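You operate a simulated robot arm through the tools that you are given. There is no shell and no other tool. Be economical: measure what you need, move in short steps, check, and stop when the job is done.

Carry out the task below with a simulated robot arm. There is one attempt and no reset: what you move stays moved.

JOB
Turn the cabinet's heater to LOW, switch it off, close the red lever and put up the OFF sign.
Fine: at the beige cabinet; LOW before the switch; the sign stands upright in the holder beside the cabinet. Set down upright: yellow sign.
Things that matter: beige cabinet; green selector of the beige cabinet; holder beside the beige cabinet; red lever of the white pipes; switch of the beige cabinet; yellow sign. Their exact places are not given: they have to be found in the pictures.

It is judged by the outcome, as a careful person would: the job done as asked, and still so three seconds after it is handed in. It fails if anything else is knocked over, pushed out of place, dropped, spilled or broken.

ROBOT AND FRAMES
A 6-joint arm with a fingered hand on a trunk, on a base that drives. Base frame: it is fixed to the floor where the robot stands at the start and does not move with it; the origin is under the middle of the robot, x ahead of it, y to its left, z up. Lengths are in m, angles in rad, forces in N, time in s.
With the tool pointing down near the work surface it reaches from about 0.28 to 0.7 m from the robot's upright axis, wherever it stands. Its first joint turns from -2.007 to 2.007 rad. Places, roughly: beige cabinet [0.6, 0.2, 1]; green selector of the beige cabinet [0.5, 0, 1.4]; holder beside the beige cabinet [0.3, 0.4, 1.2]; red lever of the white pipes [0.2, 0.7, 1.1]; switch of the beige cabinet [0.4, 0.2, 1.4]. Payload 4 kg.
The tool frame sits at the grasp point between the pads (the TCP): z along the fingers, y along the line on which they close. The tips reach 0.026 m beyond it. Largest opening 0.156 m; the body of the gripper starts 0.073 m behind the TCP. The gripper is a hand of 4 fingers: y runs from the thumb to the fingers, the wrist lies at [0, 0, -0.239] in the tool frame, and closing takes about 1.5 s.
Orientation is told as [roll, pitch, yaw] about the base's x, y, z axes, in that order, counted from this pose: with the fingers straight down and closing along the base's y, the tool's x points along the base's -x, its y along +y and its z along -z.

CONTROLS
- The arm moves only by the tool drive_tool. Its argument "increments" is one flat list of numbers, 6 for each row, row after row: the turn, a rotation vector about the base's x, y, z in degrees, then the shift along the base's x, y, z in m. In form: [rx, ry, rz, tx, ty, tz, rx, ry, rz, tx, ty, tz, ...]. A call has 1 to 20 rows; each row is the pose to reach, as a shift and turn from the pose commanded when the call began. "grip" is the closure, from 0 (fully open) to 1 (shut), set as the call begins (left out, the last holds). Each row takes 0.2 s and may step no farther than 0.05 m and 0.15 rad from the row before; otherwise, or with a gripper value out of range, the whole call is refused. A pose out of reach is approached as far as the arm can. The call stops where the force on the tool passes 40 N (or 10 N more than at its start, if that is more) or the arm is blocked; 0.2 s more then pass. The fingers move at their own pace (about 0.072 m/s each) and stop on an object; they squeeze with about 31 N. The grip force told is the motor's: it shows also when the fingers shut on nothing. Time passes only in rows, and 0.2 s behind the last, so rows that repeat a pose let the fingers close. It gives the time, the measured TCP pose, the force on the tool (base axes), the opening and the grip force at its end, in the units of the frame above (readings bear some noise), with the torque about the TCP (base axes, N m) and any sound that the robot's microphone picked up, and new pictures: "show" is both (left out), scene, wrist or none.
- Cameras (640 x 400 px; columns grow to the right, rows downward): "scene" is now at [-0.0109, 0.1921, 1.8156]; the picture's right is [0.51, -0.86, -0.00], its down [-0.60, -0.36, -0.71] and it looks along [0.61, 0.37, -0.70] (base axes); focal length 268 px, centre (320, 200). "wrist" rides on the gripper at [0.058, -0.058, -0.091] in the tool frame; the picture's right is [0.71, 0.71, 0.00], its down [-0.53, 0.53, -0.67] and it looks along [-0.47, 0.47, 0.74] (tool axes); focal length 265 px, centre (320, 200).
- raise_lower(by): slides the trunk up (or, below 0, down) by that many m; the arm and the scene camera ride with it, the base frame stays. It gives what a move gives, with no picture.
- drive_base(legs): drives the robot by 1 to 6 legs, each [ahead, left, turn to the left] in m, m and rad, along the robot's own axes; the way and the turn of a leg run together, so that a leg with both is an arc; at most 1.5 m and 3.142 rad a leg. The arm and the cameras ride along, it lands a little off, and it stops where it bumps. It gives what a move gives, and a new picture of the scene camera.
- set_fingers(finger1, finger2, finger3, thumb_bend): sets how far each is bent, from 0 (flat) to 1 (curled in); at 0.3 the hand is open as for a grip, at 0.7 the pads meet at the TCP. One left out holds its place. A second passes; each finger stops where it meets its share of the squeeze, and holds until it gets a number again. A gripper value or a shape takes the hand back. It gives what a move gives, with no picture; readings hold the bend of each and the force on the fingers (four entries, about 0 where the hand has none), thumb and palm.
- hand_shape(shape): the hand has 4 fingers and takes this shape, open, in about a second: jaw (thumb against the fingers, like two jaws); tri (thumb and two fingers); tip (a fingertip pinch); poke (one finger out to press); point (the index stretched); flat (the hand flat); cup (the hand cupped); fist (a fist). The gripper value then closes the fingers along that shape, each until it touches; the sizes above hold for jaw. It gives what a move gives, with no picture.
- turn_head(pan, tilt): turns the head with the scene camera to pan (to the left, within 2.705 rad either way) and tilt (down, from -0.506 to 1.204), counted from straight ahead of the robot. It gives what a move gives, and a new picture of the scene camera.
- pixel_to_xyz(camera, pixels): for up to 12 pixels [column, row] of the newest picture of that camera ("zoom" is the newest enlarged one), the place [x, y, z] in the base frame of the surface seen there, good to about 0.003 m, but the place of the scene camera against the robot may be out by one fixed shift of up to 0.025 m in any direction. No time passes.
- enlarge(camera, box): a new picture of the part [left, top, right, bottom] of that camera's present view, enlarged. No time passes.
- finish_job(): hands the job in; it is judged then, once.

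Keep the steps short. Do not move on a guess: measure, check each grasp and each placing, and mend mistakes. In all there are 80 turns and 260 pictures (those below and enlarged ones count). Leave the gripper open and the arm clear of the work at the hand-in unless told otherwise, and finish with a single line.

The tools are called after "Call:" as name(argument=value, ...) on one line, values as JSON. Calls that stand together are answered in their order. drive_tool: Moves the arm, as the interface text tells. Its arguments: {"type":"object","properties":{"increments":{"type":"array","items":{"type":"number"}},"grip":{"type":"number"},"show":{"type":"string","enum":["both","scene","wrist","none"]}},"required":["increments"]} The other tools are called the same way: raise_lower (by) slides the trunk up or down; hand_shape (shape) gives the hand a shape; set_fingers (finger1, finger2, finger3, thumb_bend) moves the fingers one by one; drive_base (legs) drives the base; turn_head (pan, tilt) turns the head that bears the scene camera; pixel_to_xyz (camera, pixels) gives the place of the surface under pixels of a picture; enlarge (camera, box) takes an enlarged picture of a part of a camera's view; finish_job () hands the job in.

At the start:

```text
clock: 0.0
position: [0.3144, 0.3473, 1.5579]
tool_rot: [0.0, -0.001, 0.0]
ft_force: [-0.8, 0.0, 0.3]
ft_torque: [-0.01, 0.03, 0.0]
opening: 0.1561
grip_force: 0.1
shape: jaw
bend: [0.3, 0.3, 0.3, 0.3]
finger forces: [0.0, 0.1, 0.0, 0.1, 0.0, 0.0]
trunk travel left (down, up): [-0.9, 0.09]
robot x, y, heading: [-0.0007, 0.0006, -0.0]
head pan, tilt: [0.539, 0.775]
```

scene: 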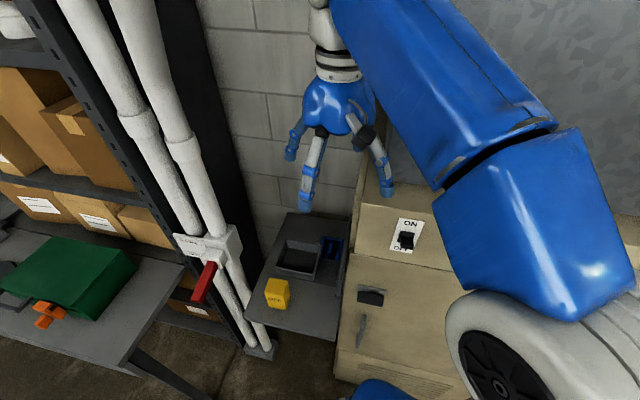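
wrist: 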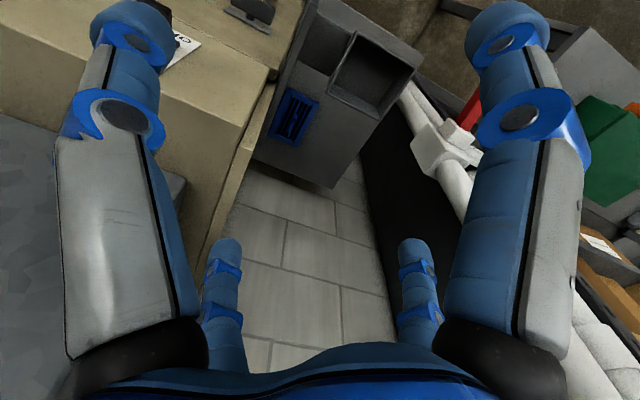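

I see the cabinet with a switch near (405,238), a red lever near (205,282), the yellow sign near (277,293) and a holder near (330,248). The selector is probably hidden behind the arm. I'll enlarge these and measure them.

Call:
enlarge(camera="scene", box=[160, 180, 460, 370])

Call:
pixel_to_xyz(camera="scene", pixels=[[405, 240], [410, 222], [204, 282], [212, 262], [196, 298], [277, 285], [277, 300], [330, 248], [298, 258], [370, 296], [362, 330], [230, 240]])

Call:
turn_head(pan=-0.1, tilt=0.7)

```text
2.11 times, centred on (310, 275) of scene
```

zoom: 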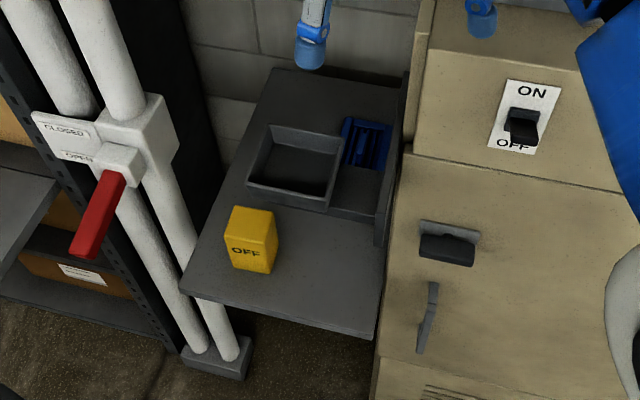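

```text
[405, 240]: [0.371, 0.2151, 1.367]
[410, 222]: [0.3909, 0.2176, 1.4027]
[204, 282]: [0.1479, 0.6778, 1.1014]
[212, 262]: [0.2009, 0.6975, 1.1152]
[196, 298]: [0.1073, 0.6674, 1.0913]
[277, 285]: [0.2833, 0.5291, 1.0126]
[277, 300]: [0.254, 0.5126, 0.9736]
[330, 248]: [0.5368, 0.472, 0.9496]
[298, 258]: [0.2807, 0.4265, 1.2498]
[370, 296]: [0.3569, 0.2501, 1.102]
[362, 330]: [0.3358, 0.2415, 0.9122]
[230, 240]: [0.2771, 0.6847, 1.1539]
```

```text
clock: 1.0
position: [0.3157, 0.3459, 1.5574]
tool_rot: [0.0, 0.0, -0.001]
ft_force: [0.6, -0.6, -0.2]
ft_torque: [0.0, 0.03, -0.01]
opening: 0.1559
grip_force: 0.1
shape: jaw
bend: [0.3, 0.3, 0.3, 0.3]
finger forces: [0.0, 0.0, 0.0, 0.0, 0.1, 0.1]
trunk travel left (down, up): [-0.9, 0.09]
robot x, y, heading: [0.0025, 0.0021, 0.001]
head pan, tilt: [-0.099, 0.7]
```

scene: 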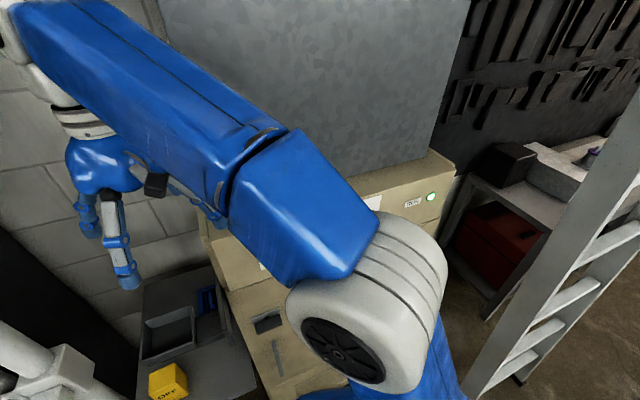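

The arm hides the selector. Before I back the base up, I'll look behind the robot.

Call:
turn_head(pan=2.6, tilt=0.7)

Call:
turn_head(pan=-2.2, tilt=0.7)

```text
clock: 3.4
position: [0.3135, 0.3464, 1.5583]
tool_rot: [-0.001, 0.0, 0.0]
ft_force: [-0.2, 0.0, 0.6]
ft_torque: [-0.01, -0.03, 0.02]
opening: 0.1561
grip_force: 0.0
shape: jaw
bend: [0.3, 0.3, 0.3, 0.3]
finger forces: [0.1, 0.0, 0.0, 0.0, 0.0, 0.0]
trunk travel left (down, up): [-0.9, 0.09]
robot x, y, heading: [0.0008, 0.0003, 0.003]
head pan, tilt: [2.601, 0.7]
```

scene: 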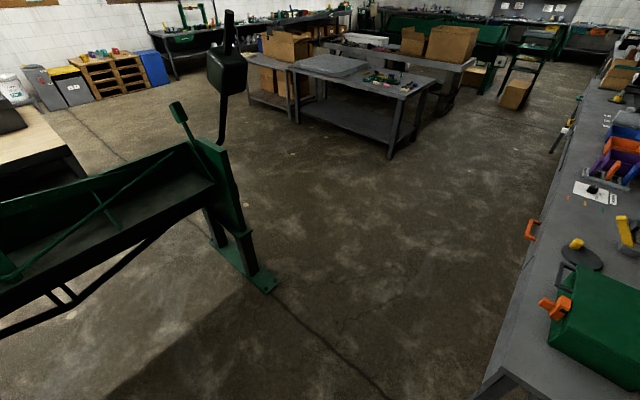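

```text
clock: 7.2
position: [0.3135, 0.3464, 1.5593]
tool_rot: [-0.001, 0.001, 0.0]
ft_force: [0.5, -0.4, -0.1]
ft_torque: [0.01, -0.01, -0.01]
opening: 0.1558
grip_force: 0.1
shape: jaw
bend: [0.3, 0.3, 0.3, 0.3]
finger forces: [0.0, 0.0, 0.0, 0.0, 0.1, 0.0]
trunk travel left (down, up): [-0.9, 0.09]
robot x, y, heading: [0.0025, 0.0022, -0.0]
head pan, tilt: [-2.201, 0.7]
```

scene: 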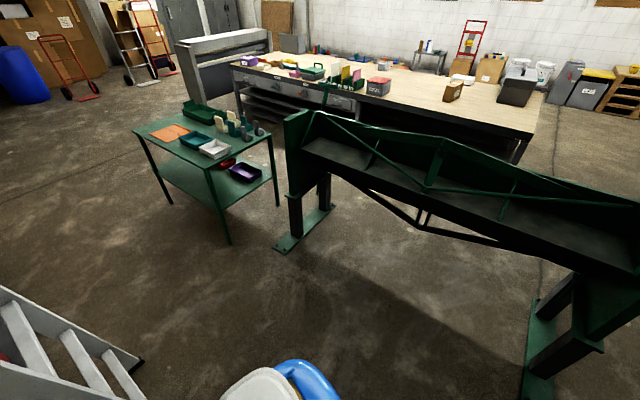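

A green machine stands behind the robot, so I'll measure the distance to it.

Call:
pixel_to_xyz(camera="scene", pixels=[[300, 120], [400, 190], [285, 245], [530, 390], [620, 250], [130, 360], [230, 235]])

Call:
turn_head(pan=0.3, tilt=0.7)

```text
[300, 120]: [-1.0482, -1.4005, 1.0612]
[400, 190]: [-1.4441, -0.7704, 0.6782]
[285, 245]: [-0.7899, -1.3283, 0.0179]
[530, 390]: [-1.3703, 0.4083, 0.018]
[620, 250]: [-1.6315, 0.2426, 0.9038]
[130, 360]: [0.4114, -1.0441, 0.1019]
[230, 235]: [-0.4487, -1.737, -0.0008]
```

```text
clock: 9.5
position: [0.3134, 0.3462, 1.5578]
tool_rot: [-0.001, 0.0, 0.003]
ft_force: [0.0, -0.3, 0.6]
ft_torque: [0.04, 0.0, 0.01]
opening: 0.156
grip_force: 0.0
shape: jaw
bend: [0.3, 0.3, 0.3, 0.3]
finger forces: [0.1, 0.1, 0.0, 0.0, 0.0, 0.0]
trunk travel left (down, up): [-0.9, 0.09]
robot x, y, heading: [-0.0002, -0.003, -0.003]
head pan, tilt: [0.3, 0.7]
```

scene: 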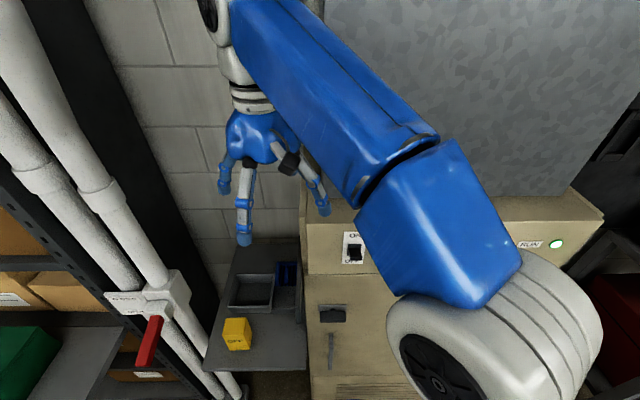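

There's more than 0.7 m of free space behind, so I'll back up 0.35 m.

Call:
drive_base(legs=[[-0.35, 0, 0]])

Call:
turn_head(pan=0.1, tilt=0.6)

```text
clock: 14.4
position: [-0.0323, 0.3429, 1.5599]
tool_rot: [0.002, -0.002, -0.003]
ft_force: [-0.4, -1.7, 1.1]
ft_torque: [0.04, -0.03, -0.01]
opening: 0.1561
grip_force: 0.1
shape: jaw
bend: [0.3, 0.3, 0.3, 0.3]
finger forces: [0.0, 0.1, 0.0, 0.1, 0.0, 0.0]
trunk travel left (down, up): [-0.9, 0.09]
robot x, y, heading: [-0.3469, 0.0006, 0.004]
head pan, tilt: [0.3, 0.7]
```

scene: 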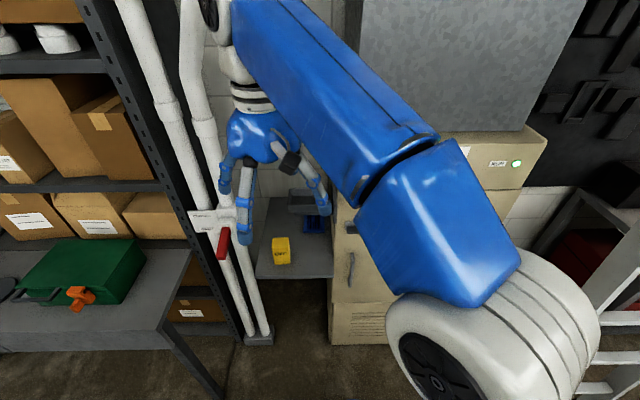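

```text
clock: 15.2
position: [-0.0296, 0.3486, 1.5575]
tool_rot: [0.0, 0.0, -0.003]
ft_force: [-0.6, 0.2, -1.0]
ft_torque: [0.0, 0.02, -0.01]
opening: 0.1559
grip_force: 0.1
shape: jaw
bend: [0.3, 0.3, 0.3, 0.3]
finger forces: [0.1, 0.0, 0.0, 0.0, 0.0, 0.0]
trunk travel left (down, up): [-0.9, 0.09]
robot x, y, heading: [-0.3435, 0.0039, -0.007]
head pan, tilt: [0.099, 0.6]
```

scene: 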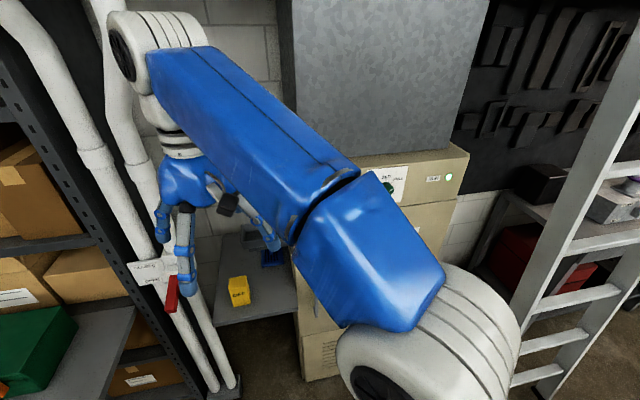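

The green selector is partly visible at about (390,187), so I'll enlarge that area.

Call:
enlarge(camera="scene", box=[350, 140, 480, 221])

Call:
pixel_to_xyz(camera="scene", pixels=[[390, 187], [395, 172], [448, 177], [433, 178], [400, 195]])

```text
4.92 times, centred on (415, 180) of scene
```

zoom: 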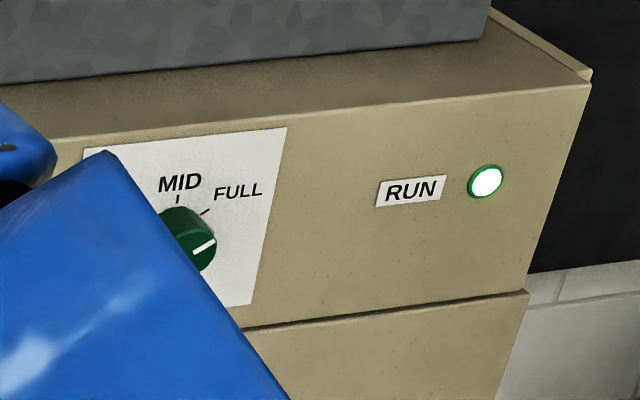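

```text
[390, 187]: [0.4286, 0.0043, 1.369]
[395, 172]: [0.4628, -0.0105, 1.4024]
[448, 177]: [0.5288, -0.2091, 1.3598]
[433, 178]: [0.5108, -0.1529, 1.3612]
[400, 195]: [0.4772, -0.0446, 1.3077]
```

The knob sits on a face turned about 0.32 rad from mine. I want to stand facing the cabinet, a little to its right. First I'll measure how much room the ladder leaves.

Call:
pixel_to_xyz(camera="scene", pixels=[[530, 300], [580, 200], [630, 70], [515, 385], [600, 300], [490, 200]])

Call:
drive_base(legs=[[0.1, -0.35, 0.0], [0, 0, 0.33]])

```text
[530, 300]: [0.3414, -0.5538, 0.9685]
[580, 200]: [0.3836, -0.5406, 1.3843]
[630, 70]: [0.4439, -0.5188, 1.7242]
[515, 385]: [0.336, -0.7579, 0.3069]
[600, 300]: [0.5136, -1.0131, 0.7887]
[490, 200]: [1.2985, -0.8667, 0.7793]
```

```text
clock: 22.5
position: [-0.063, 0.081, 1.5588]
tool_rot: [0.002, 0.0, 0.332]
ft_force: [-0.3, 0.7, 0.5]
ft_torque: [0.01, 0.03, 0.0]
opening: 0.1559
grip_force: 0.0
shape: jaw
bend: [0.3, 0.3, 0.3, 0.3]
finger forces: [0.1, 0.1, 0.0, 0.0, 0.0, 0.0]
trunk travel left (down, up): [-0.9, 0.09]
robot x, y, heading: [-0.2471, -0.3475, 0.333]
head pan, tilt: [0.099, 0.6]
```

scene: 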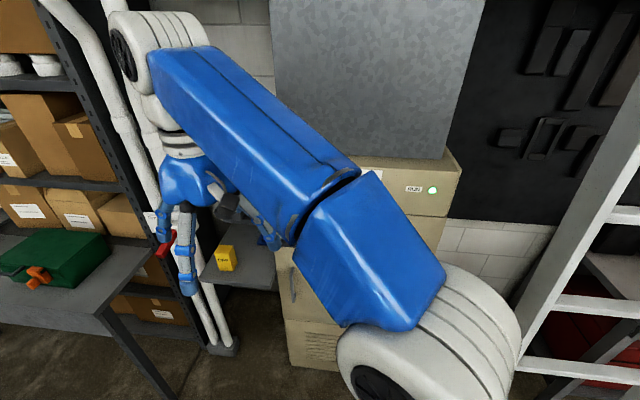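

The ladder is close on the right, so I won't drive any nearer to it. I'll swing the hand horizontal to point at the cabinet, still well short of it, and look with the wrist camera.

Call:
drive_tool(increments=[2.67, -7.73, 0, 0.026, -0.0099, -0.0127, 5.35, -15.45, 0, 0.052, -0.0198, -0.0255, 8.02, -23.18, 0, 0.078, -0.0297, -0.038, 10.69, -30.9, 0, 0.104, -0.0396, -0.051, 13.36, -38.6, 0, 0.13, -0.0495, -0.0636, 16.04, -46.4, 0, 0.1565, -0.0595, -0.0764, 18.7, -54.1, 0, 0.1826, -0.0694, -0.089, 21.4, -61.8, 0, 0.2087, -0.0793, -0.102, 24.05, -69.5, 0, 0.235, -0.089, -0.1145, 26.7, -77.3, 0, 0.261, -0.099, -0.127, 29.4, -85.0, 0, 0.287, -0.109, -0.14])

```text
clock: 24.9
position: [0.2303, -0.0248, 1.4173]
tool_rot: [-0.102, -1.569, 0.438]
ft_force: [0.7, 1.0, -0.6]
ft_torque: [0.01, -0.01, -0.01]
opening: 0.1557
grip_force: 0.2
shape: jaw
bend: [0.3, 0.3, 0.3, 0.3]
finger forces: [0.0, 0.1, 0.0, 0.0, 0.0, 0.1]
trunk travel left (down, up): [-0.9, 0.09]
robot x, y, heading: [-0.2511, -0.3497, 0.336]
head pan, tilt: [0.099, 0.6]
```

scene: 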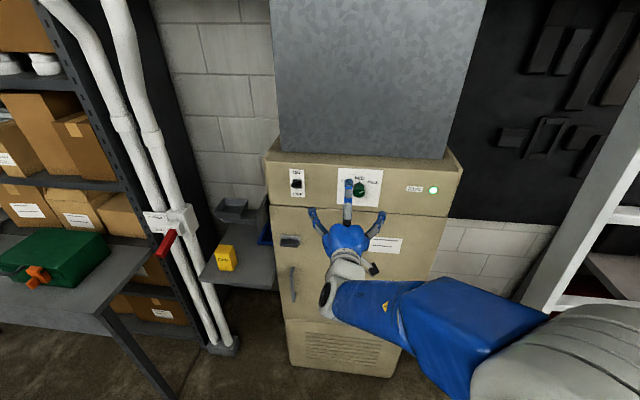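
wrist: 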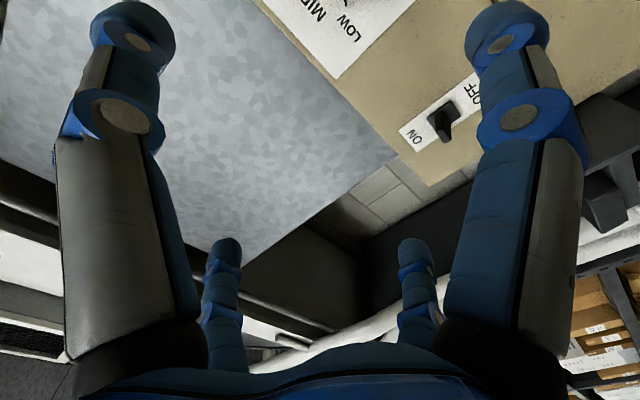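

Now everything is in view, so I'll enlarge the important parts.

Call:
enlarge(camera="scene", box=[270, 150, 430, 250])

Call:
enlarge(camera="scene", box=[130, 180, 290, 280])

Call:
pixel_to_xyz(camera="scene", pixels=[[361, 189], [360, 183], [343, 198], [375, 200], [296, 184], [296, 195], [297, 174], [433, 190], [178, 236], [165, 248], [160, 254], [190, 222]])

```text
4.00 times, centred on (350, 200) of scene
```

zoom: 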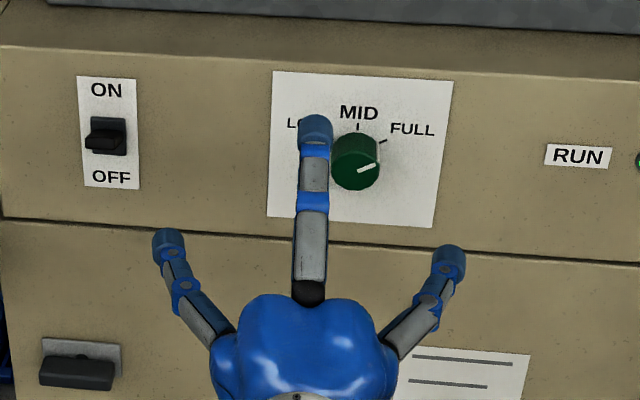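

```text
4.00 times, centred on (210, 230) of scene
```

zoom: 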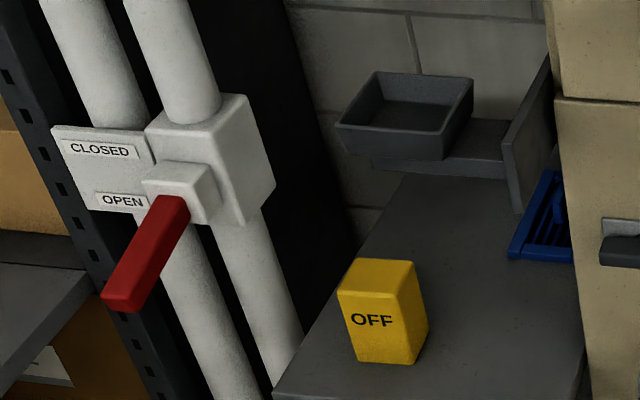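

```text
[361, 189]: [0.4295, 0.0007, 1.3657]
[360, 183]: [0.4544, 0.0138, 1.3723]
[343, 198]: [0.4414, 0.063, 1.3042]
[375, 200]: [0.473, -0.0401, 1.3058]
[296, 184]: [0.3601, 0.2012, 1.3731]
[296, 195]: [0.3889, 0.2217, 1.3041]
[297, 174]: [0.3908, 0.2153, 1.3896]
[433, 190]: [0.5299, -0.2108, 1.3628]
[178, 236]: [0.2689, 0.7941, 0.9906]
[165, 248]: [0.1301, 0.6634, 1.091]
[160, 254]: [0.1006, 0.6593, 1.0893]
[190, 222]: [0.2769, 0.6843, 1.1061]
```

The knob's mark points right, toward FULL, and LOW is on the left. I'll measure the ticks in the scene camera. Then I'll read the switch plate in both cameras to find the fixed shift of the scene camera.

Call:
enlarge(camera="wrist", box=[260, 0, 480, 140])

Call:
pixel_to_xyz(camera="zoom", pixels=[[402, 378], [470, 390], [620, 215], [600, 290], [540, 365], [330, 10], [150, 10]])

Call:
enlarge(camera="scene", box=[285, 160, 385, 222])

Call:
pixel_to_xyz(camera="zoom", pixels=[[468, 90], [468, 100], [545, 125], [530, 125], [460, 180], [500, 180]])

```text
2.86 times, centred on (370, 70) of wrist
```

zoom: 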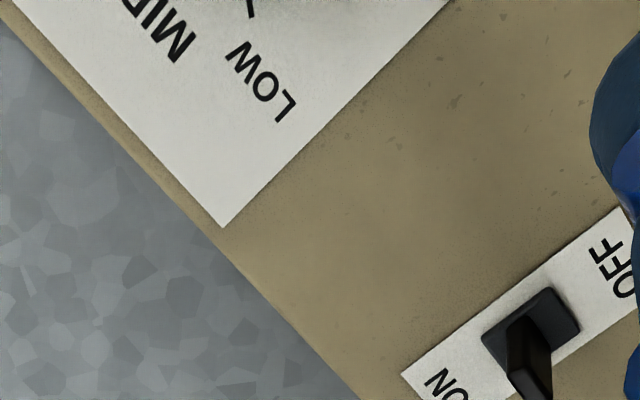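

```text
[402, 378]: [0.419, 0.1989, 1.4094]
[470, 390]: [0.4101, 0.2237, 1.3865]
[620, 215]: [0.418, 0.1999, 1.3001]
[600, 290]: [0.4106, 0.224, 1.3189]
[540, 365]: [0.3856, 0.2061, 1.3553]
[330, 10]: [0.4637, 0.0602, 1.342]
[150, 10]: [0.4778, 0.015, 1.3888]
```

```text
6.40 times, centred on (335, 191) of scene
```

zoom: 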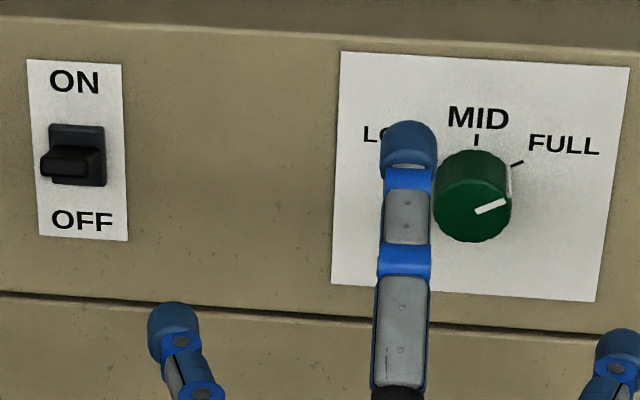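

```text
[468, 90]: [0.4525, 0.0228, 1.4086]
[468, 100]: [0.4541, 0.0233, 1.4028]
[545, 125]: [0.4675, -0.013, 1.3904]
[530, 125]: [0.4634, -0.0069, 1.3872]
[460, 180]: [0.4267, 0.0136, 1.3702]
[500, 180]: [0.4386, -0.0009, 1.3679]
```

Next I'll read the switch plate's corners in the scene zoom, to compare with the wrist reading.

Call:
pixel_to_xyz(camera="zoom", pixels=[[119, 67], [126, 237], [42, 233], [30, 62], [345, 57], [336, 280], [477, 140], [517, 163], [378, 136], [475, 205], [488, 208], [475, 160]])

```text
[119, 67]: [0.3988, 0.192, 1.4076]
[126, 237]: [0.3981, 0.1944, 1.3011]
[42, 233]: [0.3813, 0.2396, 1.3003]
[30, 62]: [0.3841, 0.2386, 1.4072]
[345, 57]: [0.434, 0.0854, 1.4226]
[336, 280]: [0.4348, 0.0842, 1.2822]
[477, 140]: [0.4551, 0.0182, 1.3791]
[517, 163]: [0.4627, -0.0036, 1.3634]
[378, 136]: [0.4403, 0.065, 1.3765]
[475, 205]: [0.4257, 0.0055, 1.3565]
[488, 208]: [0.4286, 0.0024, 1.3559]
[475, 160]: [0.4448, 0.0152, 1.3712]
```

Comparing the plate corners gives a scene-camera shift of about (+0.020, +0.006, +0.001). The corrected knob face centre is about (0.446, 0.0115, 1.356). The hand's four fingers form a cross, which suits gripping the knob. I'll roll the hand +60° first and line it up 0.10 m in front of the knob.

Call:
drive_tool(increments=[7.1, 2.4, -0.15, 0.015, 0.001, -0.0076, 14.2, 4.8, -0.3, 0.03, 0.002, -0.0152, 21.3, 7.2, -0.45, 0.045, 0.003, -0.023, 28.4, 9.6, -0.6, 0.06, 0.003, -0.03, 35.5, 12.0, -0.75, 0.075, 0.004, -0.038, 42.7, 14.4, -0.9, 0.09, 0.005, -0.046, 49.8, 16.8, -1.05, 0.105, 0.005, -0.0535, 56.9, 19.2, -1.2, 0.121, 0.006, -0.061])

```text
clock: 26.7
position: [0.3455, -0.0203, 1.358]
tool_rot: [1.567, -0.52, -1.258]
ft_force: [0.3, 0.2, -0.1]
ft_torque: [-0.01, 0.0, 0.0]
opening: 0.1558
grip_force: 0.1
shape: jaw
bend: [0.3, 0.3, 0.3, 0.3]
finger forces: [0.1, 0.0, 0.0, 0.0, 0.1, 0.0]
trunk travel left (down, up): [-0.9, 0.09]
robot x, y, heading: [-0.2491, -0.3508, 0.335]
head pan, tilt: [0.099, 0.6]
```

scene: 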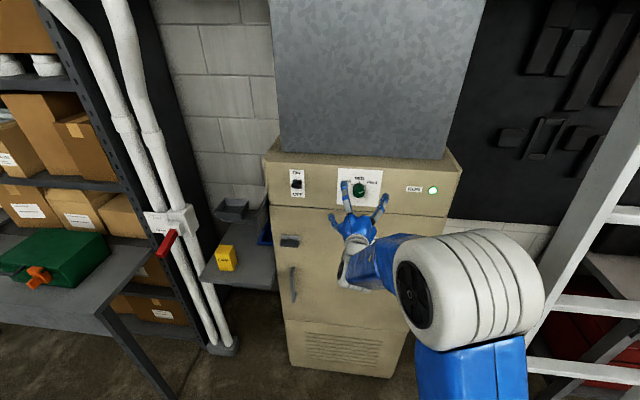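
wrist: 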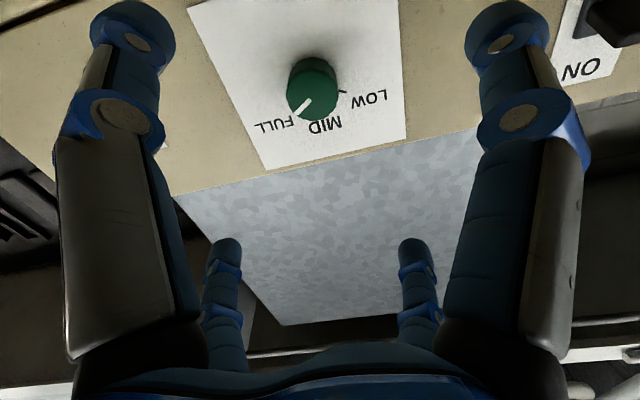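

The wrist camera sees the knob and its labels clearly, so I'll enlarge that and measure.

Call:
enlarge(camera="wrist", box=[220, 30, 420, 155])

Call:
pixel_to_xyz(camera="wrist", pixels=[[312, 95], [300, 107], [305, 90], [322, 90], [312, 70], [347, 92], [320, 118], [290, 120], [330, 30], [390, 130], [205, 10]])

```text
3.20 times, centred on (320, 92) of wrist
```

zoom: 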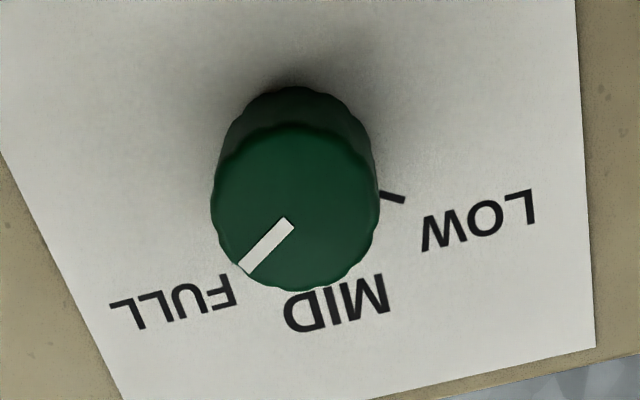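

```text
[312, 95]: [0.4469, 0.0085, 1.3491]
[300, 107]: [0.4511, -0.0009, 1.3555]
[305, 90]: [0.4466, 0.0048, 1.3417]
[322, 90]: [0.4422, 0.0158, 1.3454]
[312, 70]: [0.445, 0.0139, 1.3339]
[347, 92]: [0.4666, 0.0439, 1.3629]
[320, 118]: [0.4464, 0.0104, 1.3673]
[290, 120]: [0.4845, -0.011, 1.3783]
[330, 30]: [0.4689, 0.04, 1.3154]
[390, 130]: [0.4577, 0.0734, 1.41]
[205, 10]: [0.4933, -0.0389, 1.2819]
```

The knob face centre by the wrist camera is (0.447, 0.009, 1.350), and the mark is at FULL. I'll advance along the axis to about 6 mm before the face with the fingers open, then close on the knob.

Call:
drive_tool(increments=[0, 0, 0, 0.0065, -0.0017, -0.008, 0, 0, 0, 0.045, 0.011, -0.008, 0, 0, 0, 0.08, 0.0222, -0.008, 0, 0, 0, 0.0958, 0.0274, -0.008], show="wrist")

Call:
drive_tool(increments=[0, 0, 0, 0, 0, 0, 0, 0, 0, 0, 0, 0, 0, 0, 0, 0, 0, 0, 0, 0, 0, 0, 0, 0, 0, 0, 0, 0, 0, 0, 0, 0, 0, 0, 0, 0, 0, 0, 0, 0, 0, 0], grip=1)

```text
clock: 27.7
position: [0.4397, 0.0077, 1.3495]
tool_rot: [1.567, -0.52, -1.257]
ft_force: [-0.7, 0.0, -0.6]
ft_torque: [-0.02, -0.01, 0.04]
opening: 0.1557
grip_force: 0.0
shape: jaw
bend: [0.3, 0.3, 0.3, 0.3]
finger forces: [0.1, 0.0, 0.1, 0.1, 0.0, 0.1]
trunk travel left (down, up): [-0.9, 0.09]
robot x, y, heading: [-0.2474, -0.3447, 0.337]
head pan, tilt: [0.099, 0.6]
```

wrist: 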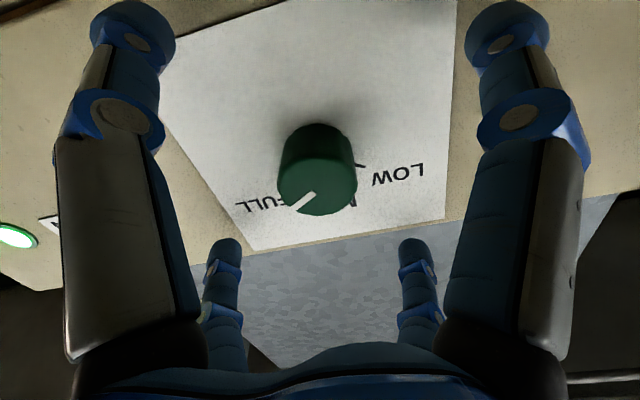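

```text
clock: 29.3
position: [0.4409, 0.0083, 1.3485]
tool_rot: [1.567, -0.521, -1.257]
ft_force: [2.7, 1.2, -0.1]
ft_torque: [-0.04, -0.02, -0.04]
opening: 0.0338
grip_force: 31.2
shape: jaw
bend: [0.77, 0.77, 0.78, 0.7]
finger forces: [27.0, 27.2, 27.5, 0.1, 27.9, 0.0]
trunk travel left (down, up): [-0.9, 0.09]
robot x, y, heading: [-0.2472, -0.3503, 0.337]
head pan, tilt: [0.099, 0.6]
```

scene: 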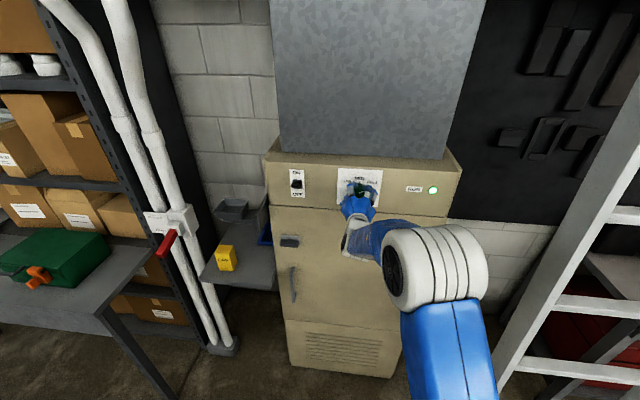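
wrist: 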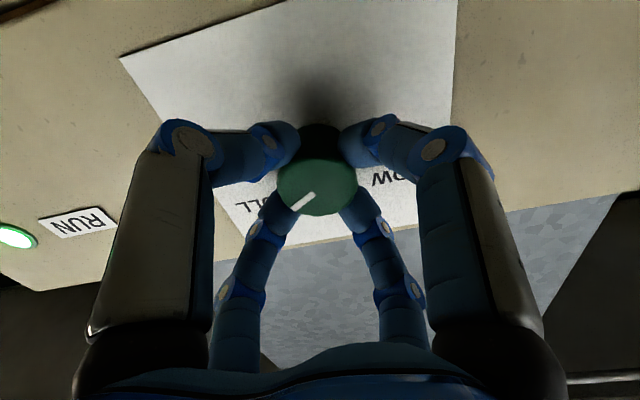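

The knob is gripped by the four fingers at about 27 N each. Next I'll roll −60° (to MID) and check.

Call:
drive_tool(increments=[-7.13, -2.32, 0, 0, 0, 0, -14.26, -4.64, 0, 0, 0, 0, -21.4, -6.95, 0, 0, 0, 0, -28.5, -9.27, 0, 0, 0, 0, -35.7, -11.6, 0, 0, 0, 0, -42.8, -13.9, 0, 0, 0, 0, -49.9, -16.2, 0, 0, 0, 0, -57.06, -18.54, 0, 0, 0, 0], show="wrist")

```text
clock: 31.1
position: [0.4417, 0.0068, 1.3488]
tool_rot: [-0.393, -1.566, 0.703]
ft_force: [-2.1, -0.4, -7.1]
ft_torque: [-0.01, 0.12, -0.02]
opening: 0.0336
grip_force: 30.6
shape: jaw
bend: [0.77, 0.77, 0.78, 0.7]
finger forces: [30.3, 27.7, 27.4, 0.0, 28.7, 0.0]
trunk travel left (down, up): [-0.9, 0.09]
robot x, y, heading: [-0.247, -0.3487, 0.334]
head pan, tilt: [0.099, 0.6]
```

wrist: 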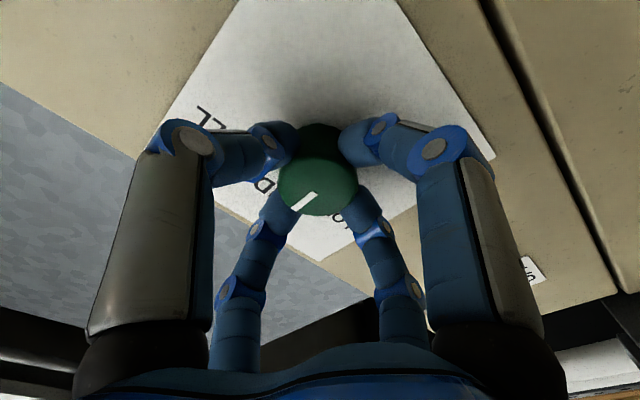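

The knob turns with the hand. I'll roll another −60°.

Call:
drive_tool(increments=[-7.13, -2.32, 0, 0, 0, 0, -14.26, -4.64, 0, 0, 0, 0, -21.4, -6.95, 0, 0, 0, 0, -28.5, -9.27, 0, 0, 0, 0, -35.7, -11.6, 0, 0, 0, 0, -42.8, -13.9, 0, 0, 0, 0, -49.9, -16.2, 0, 0, 0, 0, -57.06, -18.54, 0, 0, 0, 0], show="wrist")

```text
clock: 32.9
position: [0.4406, 0.0058, 1.3502]
tool_rot: [-1.572, -0.525, 1.882]
ft_force: [-2.0, -5.4, -7.5]
ft_torque: [0.08, 0.16, -0.1]
opening: 0.0336
grip_force: 31.4
shape: jaw
bend: [0.77, 0.77, 0.78, 0.7]
finger forces: [30.5, 30.4, 28.1, 0.1, 28.6, 0.0]
trunk travel left (down, up): [-0.9, 0.09]
robot x, y, heading: [-0.2458, -0.3457, 0.338]
head pan, tilt: [0.099, 0.6]
```

wrist: 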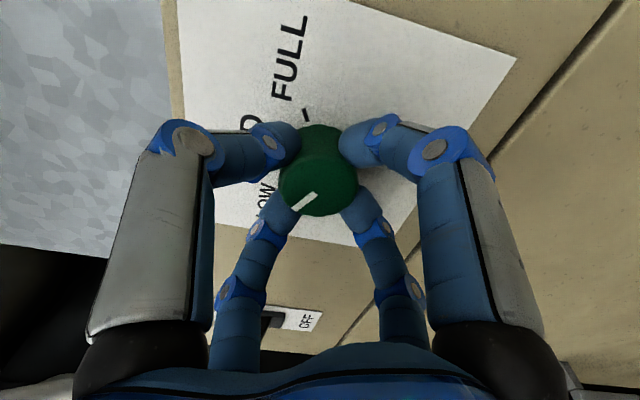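

The knob has followed all the way. I'll open the hand, back straight off 0.12 m and check the mark.

Call:
drive_tool(increments=[0, 0, 0, 0, 0, 0, 0, 0, 0, 0, 0, 0, 0, 0, 0, 0, 0, 0, 0, 0, 0, 0, 0, 0, 0, 0, 0, 0, 0, 0, 0, 0, 0, 0, 0, 0, 0, 0, 0, -0.038, -0.0124, 0, 0, 0, 0, -0.076, -0.0247, 0, 0, 0, 0, -0.114, -0.037, 0], grip=0)

Call:
enlarge(camera="wrist", box=[220, 30, 420, 155])

Call:
enlarge(camera="scene", box=[280, 155, 440, 255])

```text
clock: 34.9
position: [0.3232, -0.0319, 1.3513]
tool_rot: [-1.575, -0.525, 1.887]
ft_force: [-0.4, -0.5, 0.8]
ft_torque: [-0.02, 0.01, 0.05]
opening: 0.1557
grip_force: 0.0
shape: jaw
bend: [0.3, 0.3, 0.3, 0.3]
finger forces: [0.0, 0.1, 0.0, 0.0, 0.0, 0.1]
trunk travel left (down, up): [-0.9, 0.09]
robot x, y, heading: [-0.2478, -0.3507, 0.336]
head pan, tilt: [0.099, 0.6]
```

scene: 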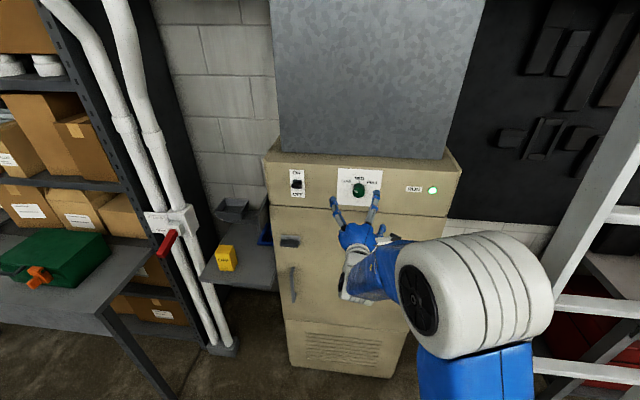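
wrist: 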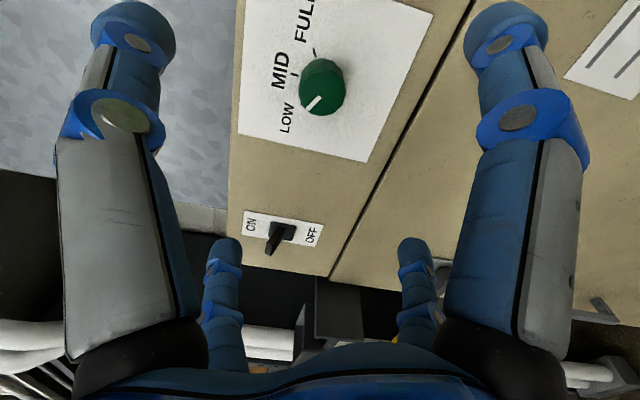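

```text
3.20 times, centred on (320, 92) of wrist
```

zoom: 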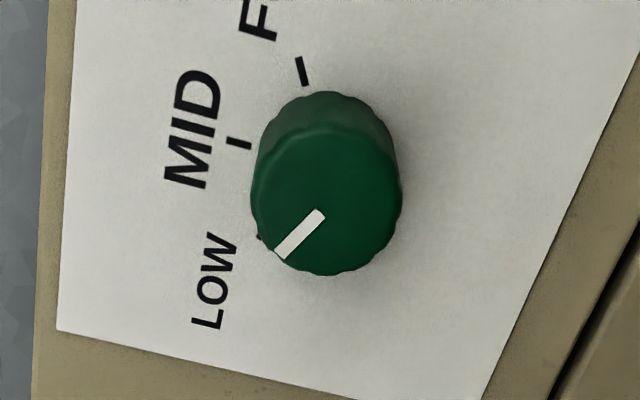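

```text
4.00 times, centred on (360, 205) of scene
```

zoom: 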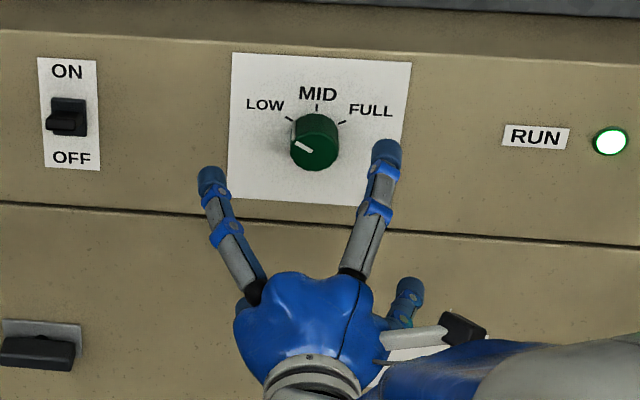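

The mark points at LOW. Next is the switch, and I'll take a closer look at its lever.

Call:
enlarge(camera="wrist", box=[235, 200, 335, 262])

Call:
pixel_to_xyz(camera="zoom", pixels=[[180, 190], [250, 170], [310, 200], [230, 310], [260, 270], [290, 220], [330, 240], [370, 190], [100, 100]])

Call:
hand_shape(shape="poke")

Call:
drive_tool(increments=[7.13, 2.32, 0, 0, 0, 0, 14.26, 4.64, 0, -0.01, 0.03, 0, 21.4, 6.95, 0, -0.02, 0.06, 0, 28.5, 9.27, 0, -0.03, 0.09, 0, 35.7, 11.6, 0, -0.04, 0.12, 0, 42.8, 13.9, 0, -0.05, 0.15, 0, 49.9, 16.2, 0, -0.06, 0.17, 0, 57.06, 18.54, 0, -0.06, 0.19, 0])

```text
6.40 times, centred on (285, 231) of wrist
```

zoom: 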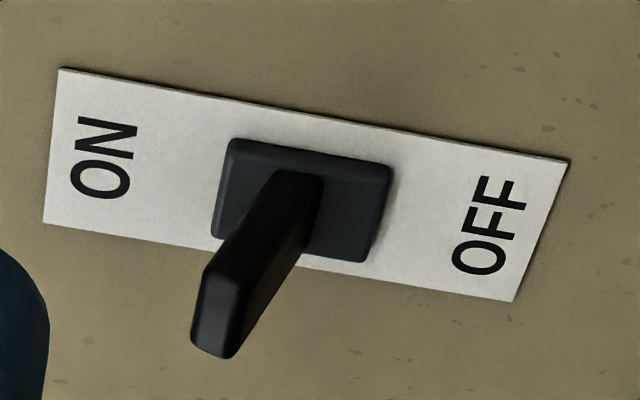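

```text
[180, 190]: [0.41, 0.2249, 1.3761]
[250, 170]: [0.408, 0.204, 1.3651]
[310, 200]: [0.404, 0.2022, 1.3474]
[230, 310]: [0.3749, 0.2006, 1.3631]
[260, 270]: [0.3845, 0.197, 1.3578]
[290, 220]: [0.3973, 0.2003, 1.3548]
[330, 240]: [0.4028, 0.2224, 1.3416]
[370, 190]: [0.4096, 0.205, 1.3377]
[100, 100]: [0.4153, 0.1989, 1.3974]
```

```text
clock: 35.8
position: [0.3262, -0.0308, 1.349]
tool_rot: [-1.577, -0.525, 1.885]
ft_force: [-1.0, -1.1, 0.4]
ft_torque: [0.0, -0.02, 0.01]
opening: 0.0
grip_force: 0.1
shape: poke
bend: [1.0, 1.0, 1.0, 0.91]
finger forces: [0.1, 0.0, 0.0, 0.0, 0.1, 0.1]
trunk travel left (down, up): [-0.9, 0.09]
robot x, y, heading: [-0.2476, -0.3477, 0.335]
head pan, tilt: [0.099, 0.6]
```

```text
clock: 37.6
position: [0.2662, 0.1619, 1.3497]
tool_rot: [1.477, -1.567, -1.169]
ft_force: [0.6, 0.6, 0.2]
ft_torque: [0.0, -0.01, -0.02]
opening: 0.0
grip_force: 0.0
shape: poke
bend: [1.0, 1.0, 1.0, 0.91]
finger forces: [0.0, 0.0, 0.0, 0.1, 0.1, 0.1]
trunk travel left (down, up): [-0.9, 0.09]
robot x, y, heading: [-0.2476, -0.3453, 0.334]
head pan, tilt: [0.099, 0.6]
```

scene: 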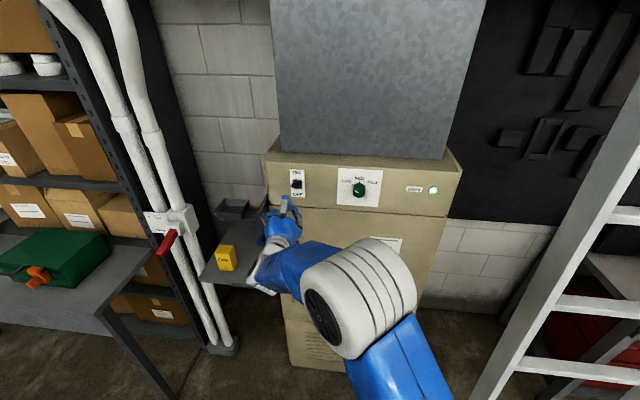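
wrist: 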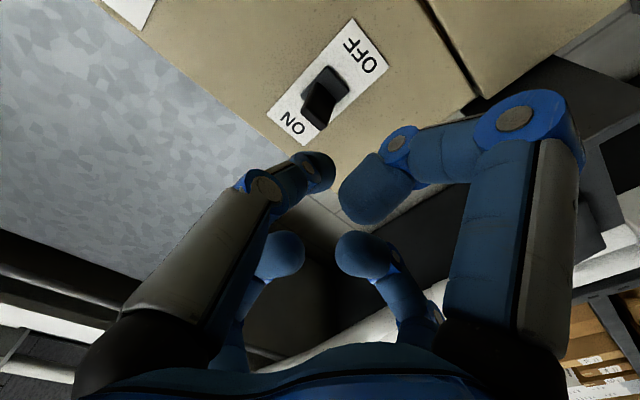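

The poke shape curls the fingers oddly, so I'll use the closed jaw as a blunt probe instead. I'll close it, move up above the lever's height and look at the tip cluster.

Call:
hand_shape(shape="jaw")

Call:
drive_tool(increments=[0, 0, 0, 0.013, 0.005, 0.02, 0, 0, 0, 0.026, 0.01, 0.04, 0, 0, 0, 0.04, 0.015, 0.06, 0, 0, 0, 0.053, 0.019, 0.08, 0, 0, 0, 0.053, 0.019, 0.08, 0, 0, 0, 0.053, 0.019, 0.08, 0, 0, 0, 0.053, 0.019, 0.08, 0, 0, 0, 0.053, 0.019, 0.08], grip=1)

Call:
enlarge(camera="scene", box=[240, 150, 360, 225])

```text
clock: 38.5
position: [0.2656, 0.1613, 1.3507]
tool_rot: [1.818, -1.57, -1.506]
ft_force: [-0.1, -0.1, 0.1]
ft_torque: [0.01, 0.01, 0.01]
opening: 0.156
grip_force: 0.0
shape: jaw
bend: [0.3, 0.3, 0.3, 0.3]
finger forces: [0.0, 0.0, 0.1, 0.0, 0.0, 0.1]
trunk travel left (down, up): [-0.9, 0.09]
robot x, y, heading: [-0.2448, -0.3475, 0.335]
head pan, tilt: [0.099, 0.6]
```

```text
clock: 40.3
position: [0.3187, 0.1798, 1.4289]
tool_rot: [1.402, -1.57, -1.092]
ft_force: [0.4, -0.1, -0.3]
ft_torque: [0.04, 0.0, -0.01]
opening: 0.0
grip_force: 30.9
shape: jaw
bend: [0.7, 0.7, 0.7, 0.7]
finger forces: [0.1, 0.0, 0.1, 0.1, 0.1, 0.0]
trunk travel left (down, up): [-0.9, 0.09]
robot x, y, heading: [-0.2454, -0.3485, 0.335]
head pan, tilt: [0.099, 0.6]
```

scene: 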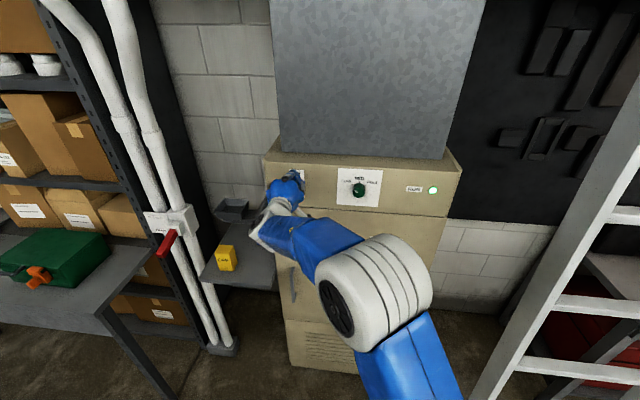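
wrist: 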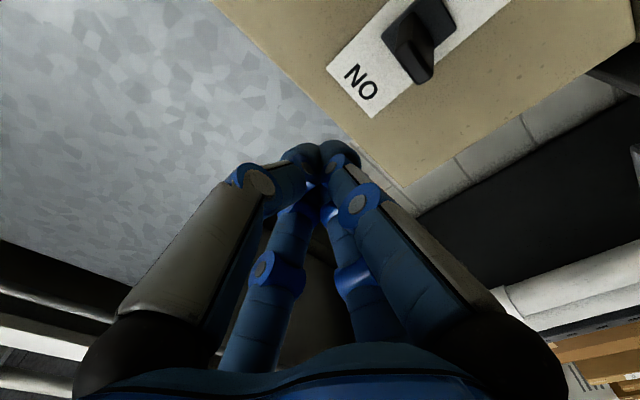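

```text
5.33 times, centred on (300, 188) of scene
```

zoom: 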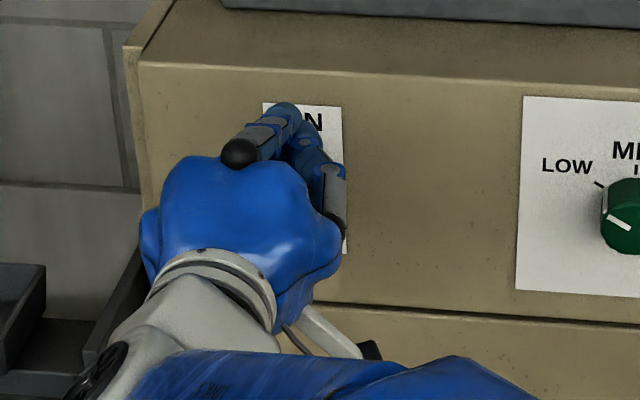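

The tips form a narrow cone. I'll advance 0.062 m, so the tips stop about 12 mm off the plate and above the lever, then press down in small steps.

Call:
drive_tool(increments=[0, 0, 0, 0.03, 0.0097, 0, 0, 0, 0, 0.059, 0.019, 0, 0, 0, 0, 0.059, 0.019, -0.01, 0, 0, 0, 0.059, 0.019, -0.02, 0, 0, 0, 0.059, 0.019, -0.03])

Call:
enlarge(camera="wrist", box=[240, 60, 480, 210])

```text
clock: 41.5
position: [0.3783, 0.1981, 1.3996]
tool_rot: [1.649, -1.569, -1.341]
ft_force: [-0.9, -0.1, 0.2]
ft_torque: [0.01, 0.0, 0.02]
opening: 0.0
grip_force: 31.0
shape: jaw
bend: [0.7, 0.7, 0.7, 0.7]
finger forces: [0.0, 0.1, 0.0, 0.0, 0.0, 0.1]
trunk travel left (down, up): [-0.9, 0.09]
robot x, y, heading: [-0.2488, -0.3482, 0.33]
head pan, tilt: [0.099, 0.6]
```

scene: 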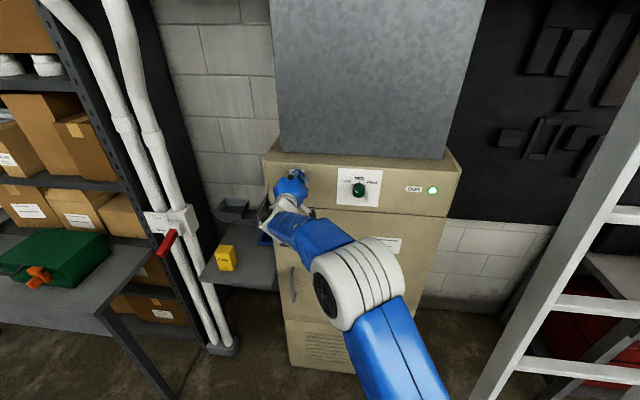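
wrist: 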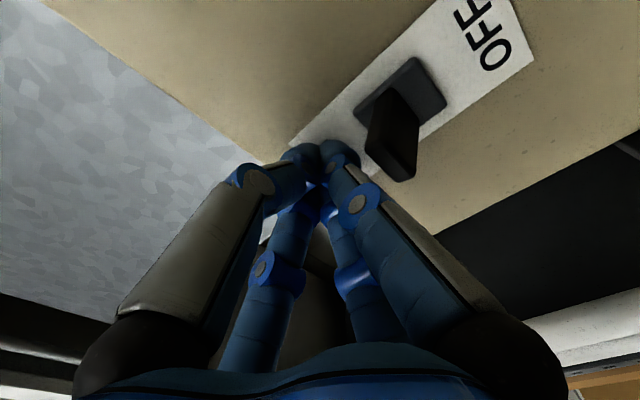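

```text
2.67 times, centred on (360, 135) of wrist
```

zoom: 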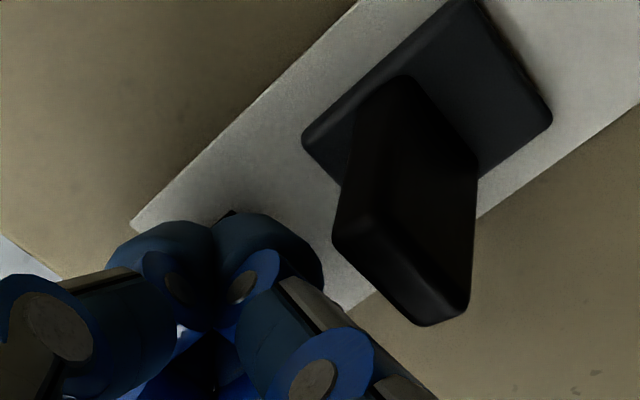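

The tips are right above the lever and aligned with it. I'll continue down.

Call:
drive_tool(increments=[0, 0, 0, 0, 0, -0.01, 0, 0, 0, 0, 0, -0.02, 0, 0, 0, 0, 0, -0.03, 0, 0, 0, 0, 0, -0.04, 0, 0, 0, 0, 0, -0.05])

```text
clock: 42.7
position: [0.3737, 0.1955, 1.3609]
tool_rot: [2.728, -1.551, -2.418]
ft_force: [-5.7, -1.3, 31.2]
ft_torque: [0.12, -0.08, 0.03]
opening: 0.0
grip_force: 30.4
shape: jaw
bend: [0.7, 0.7, 0.7, 0.7]
finger forces: [26.9, 0.0, 0.1, 0.0, 0.0, 0.0]
trunk travel left (down, up): [-0.9, 0.09]
robot x, y, heading: [-0.2486, -0.3461, 0.338]
head pan, tilt: [0.099, 0.6]
```

scene: 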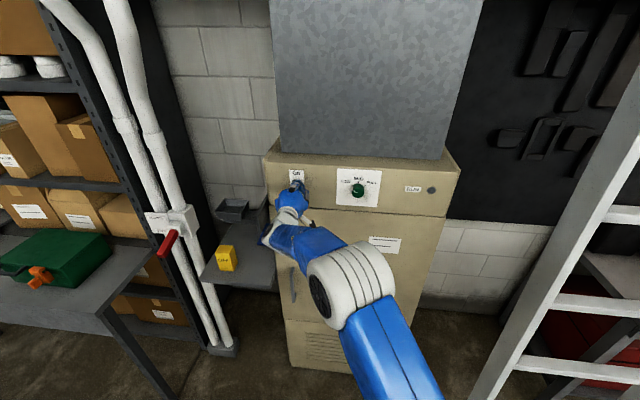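
wrist: 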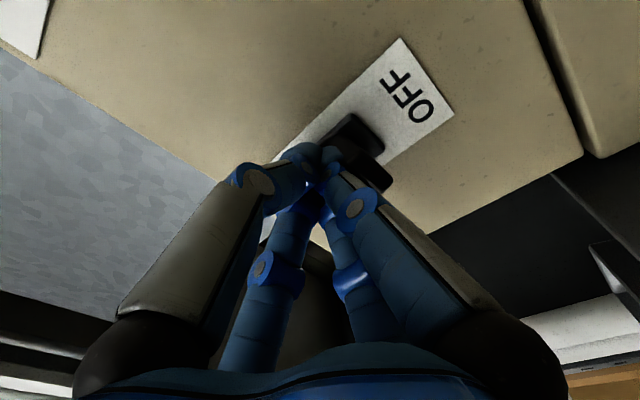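

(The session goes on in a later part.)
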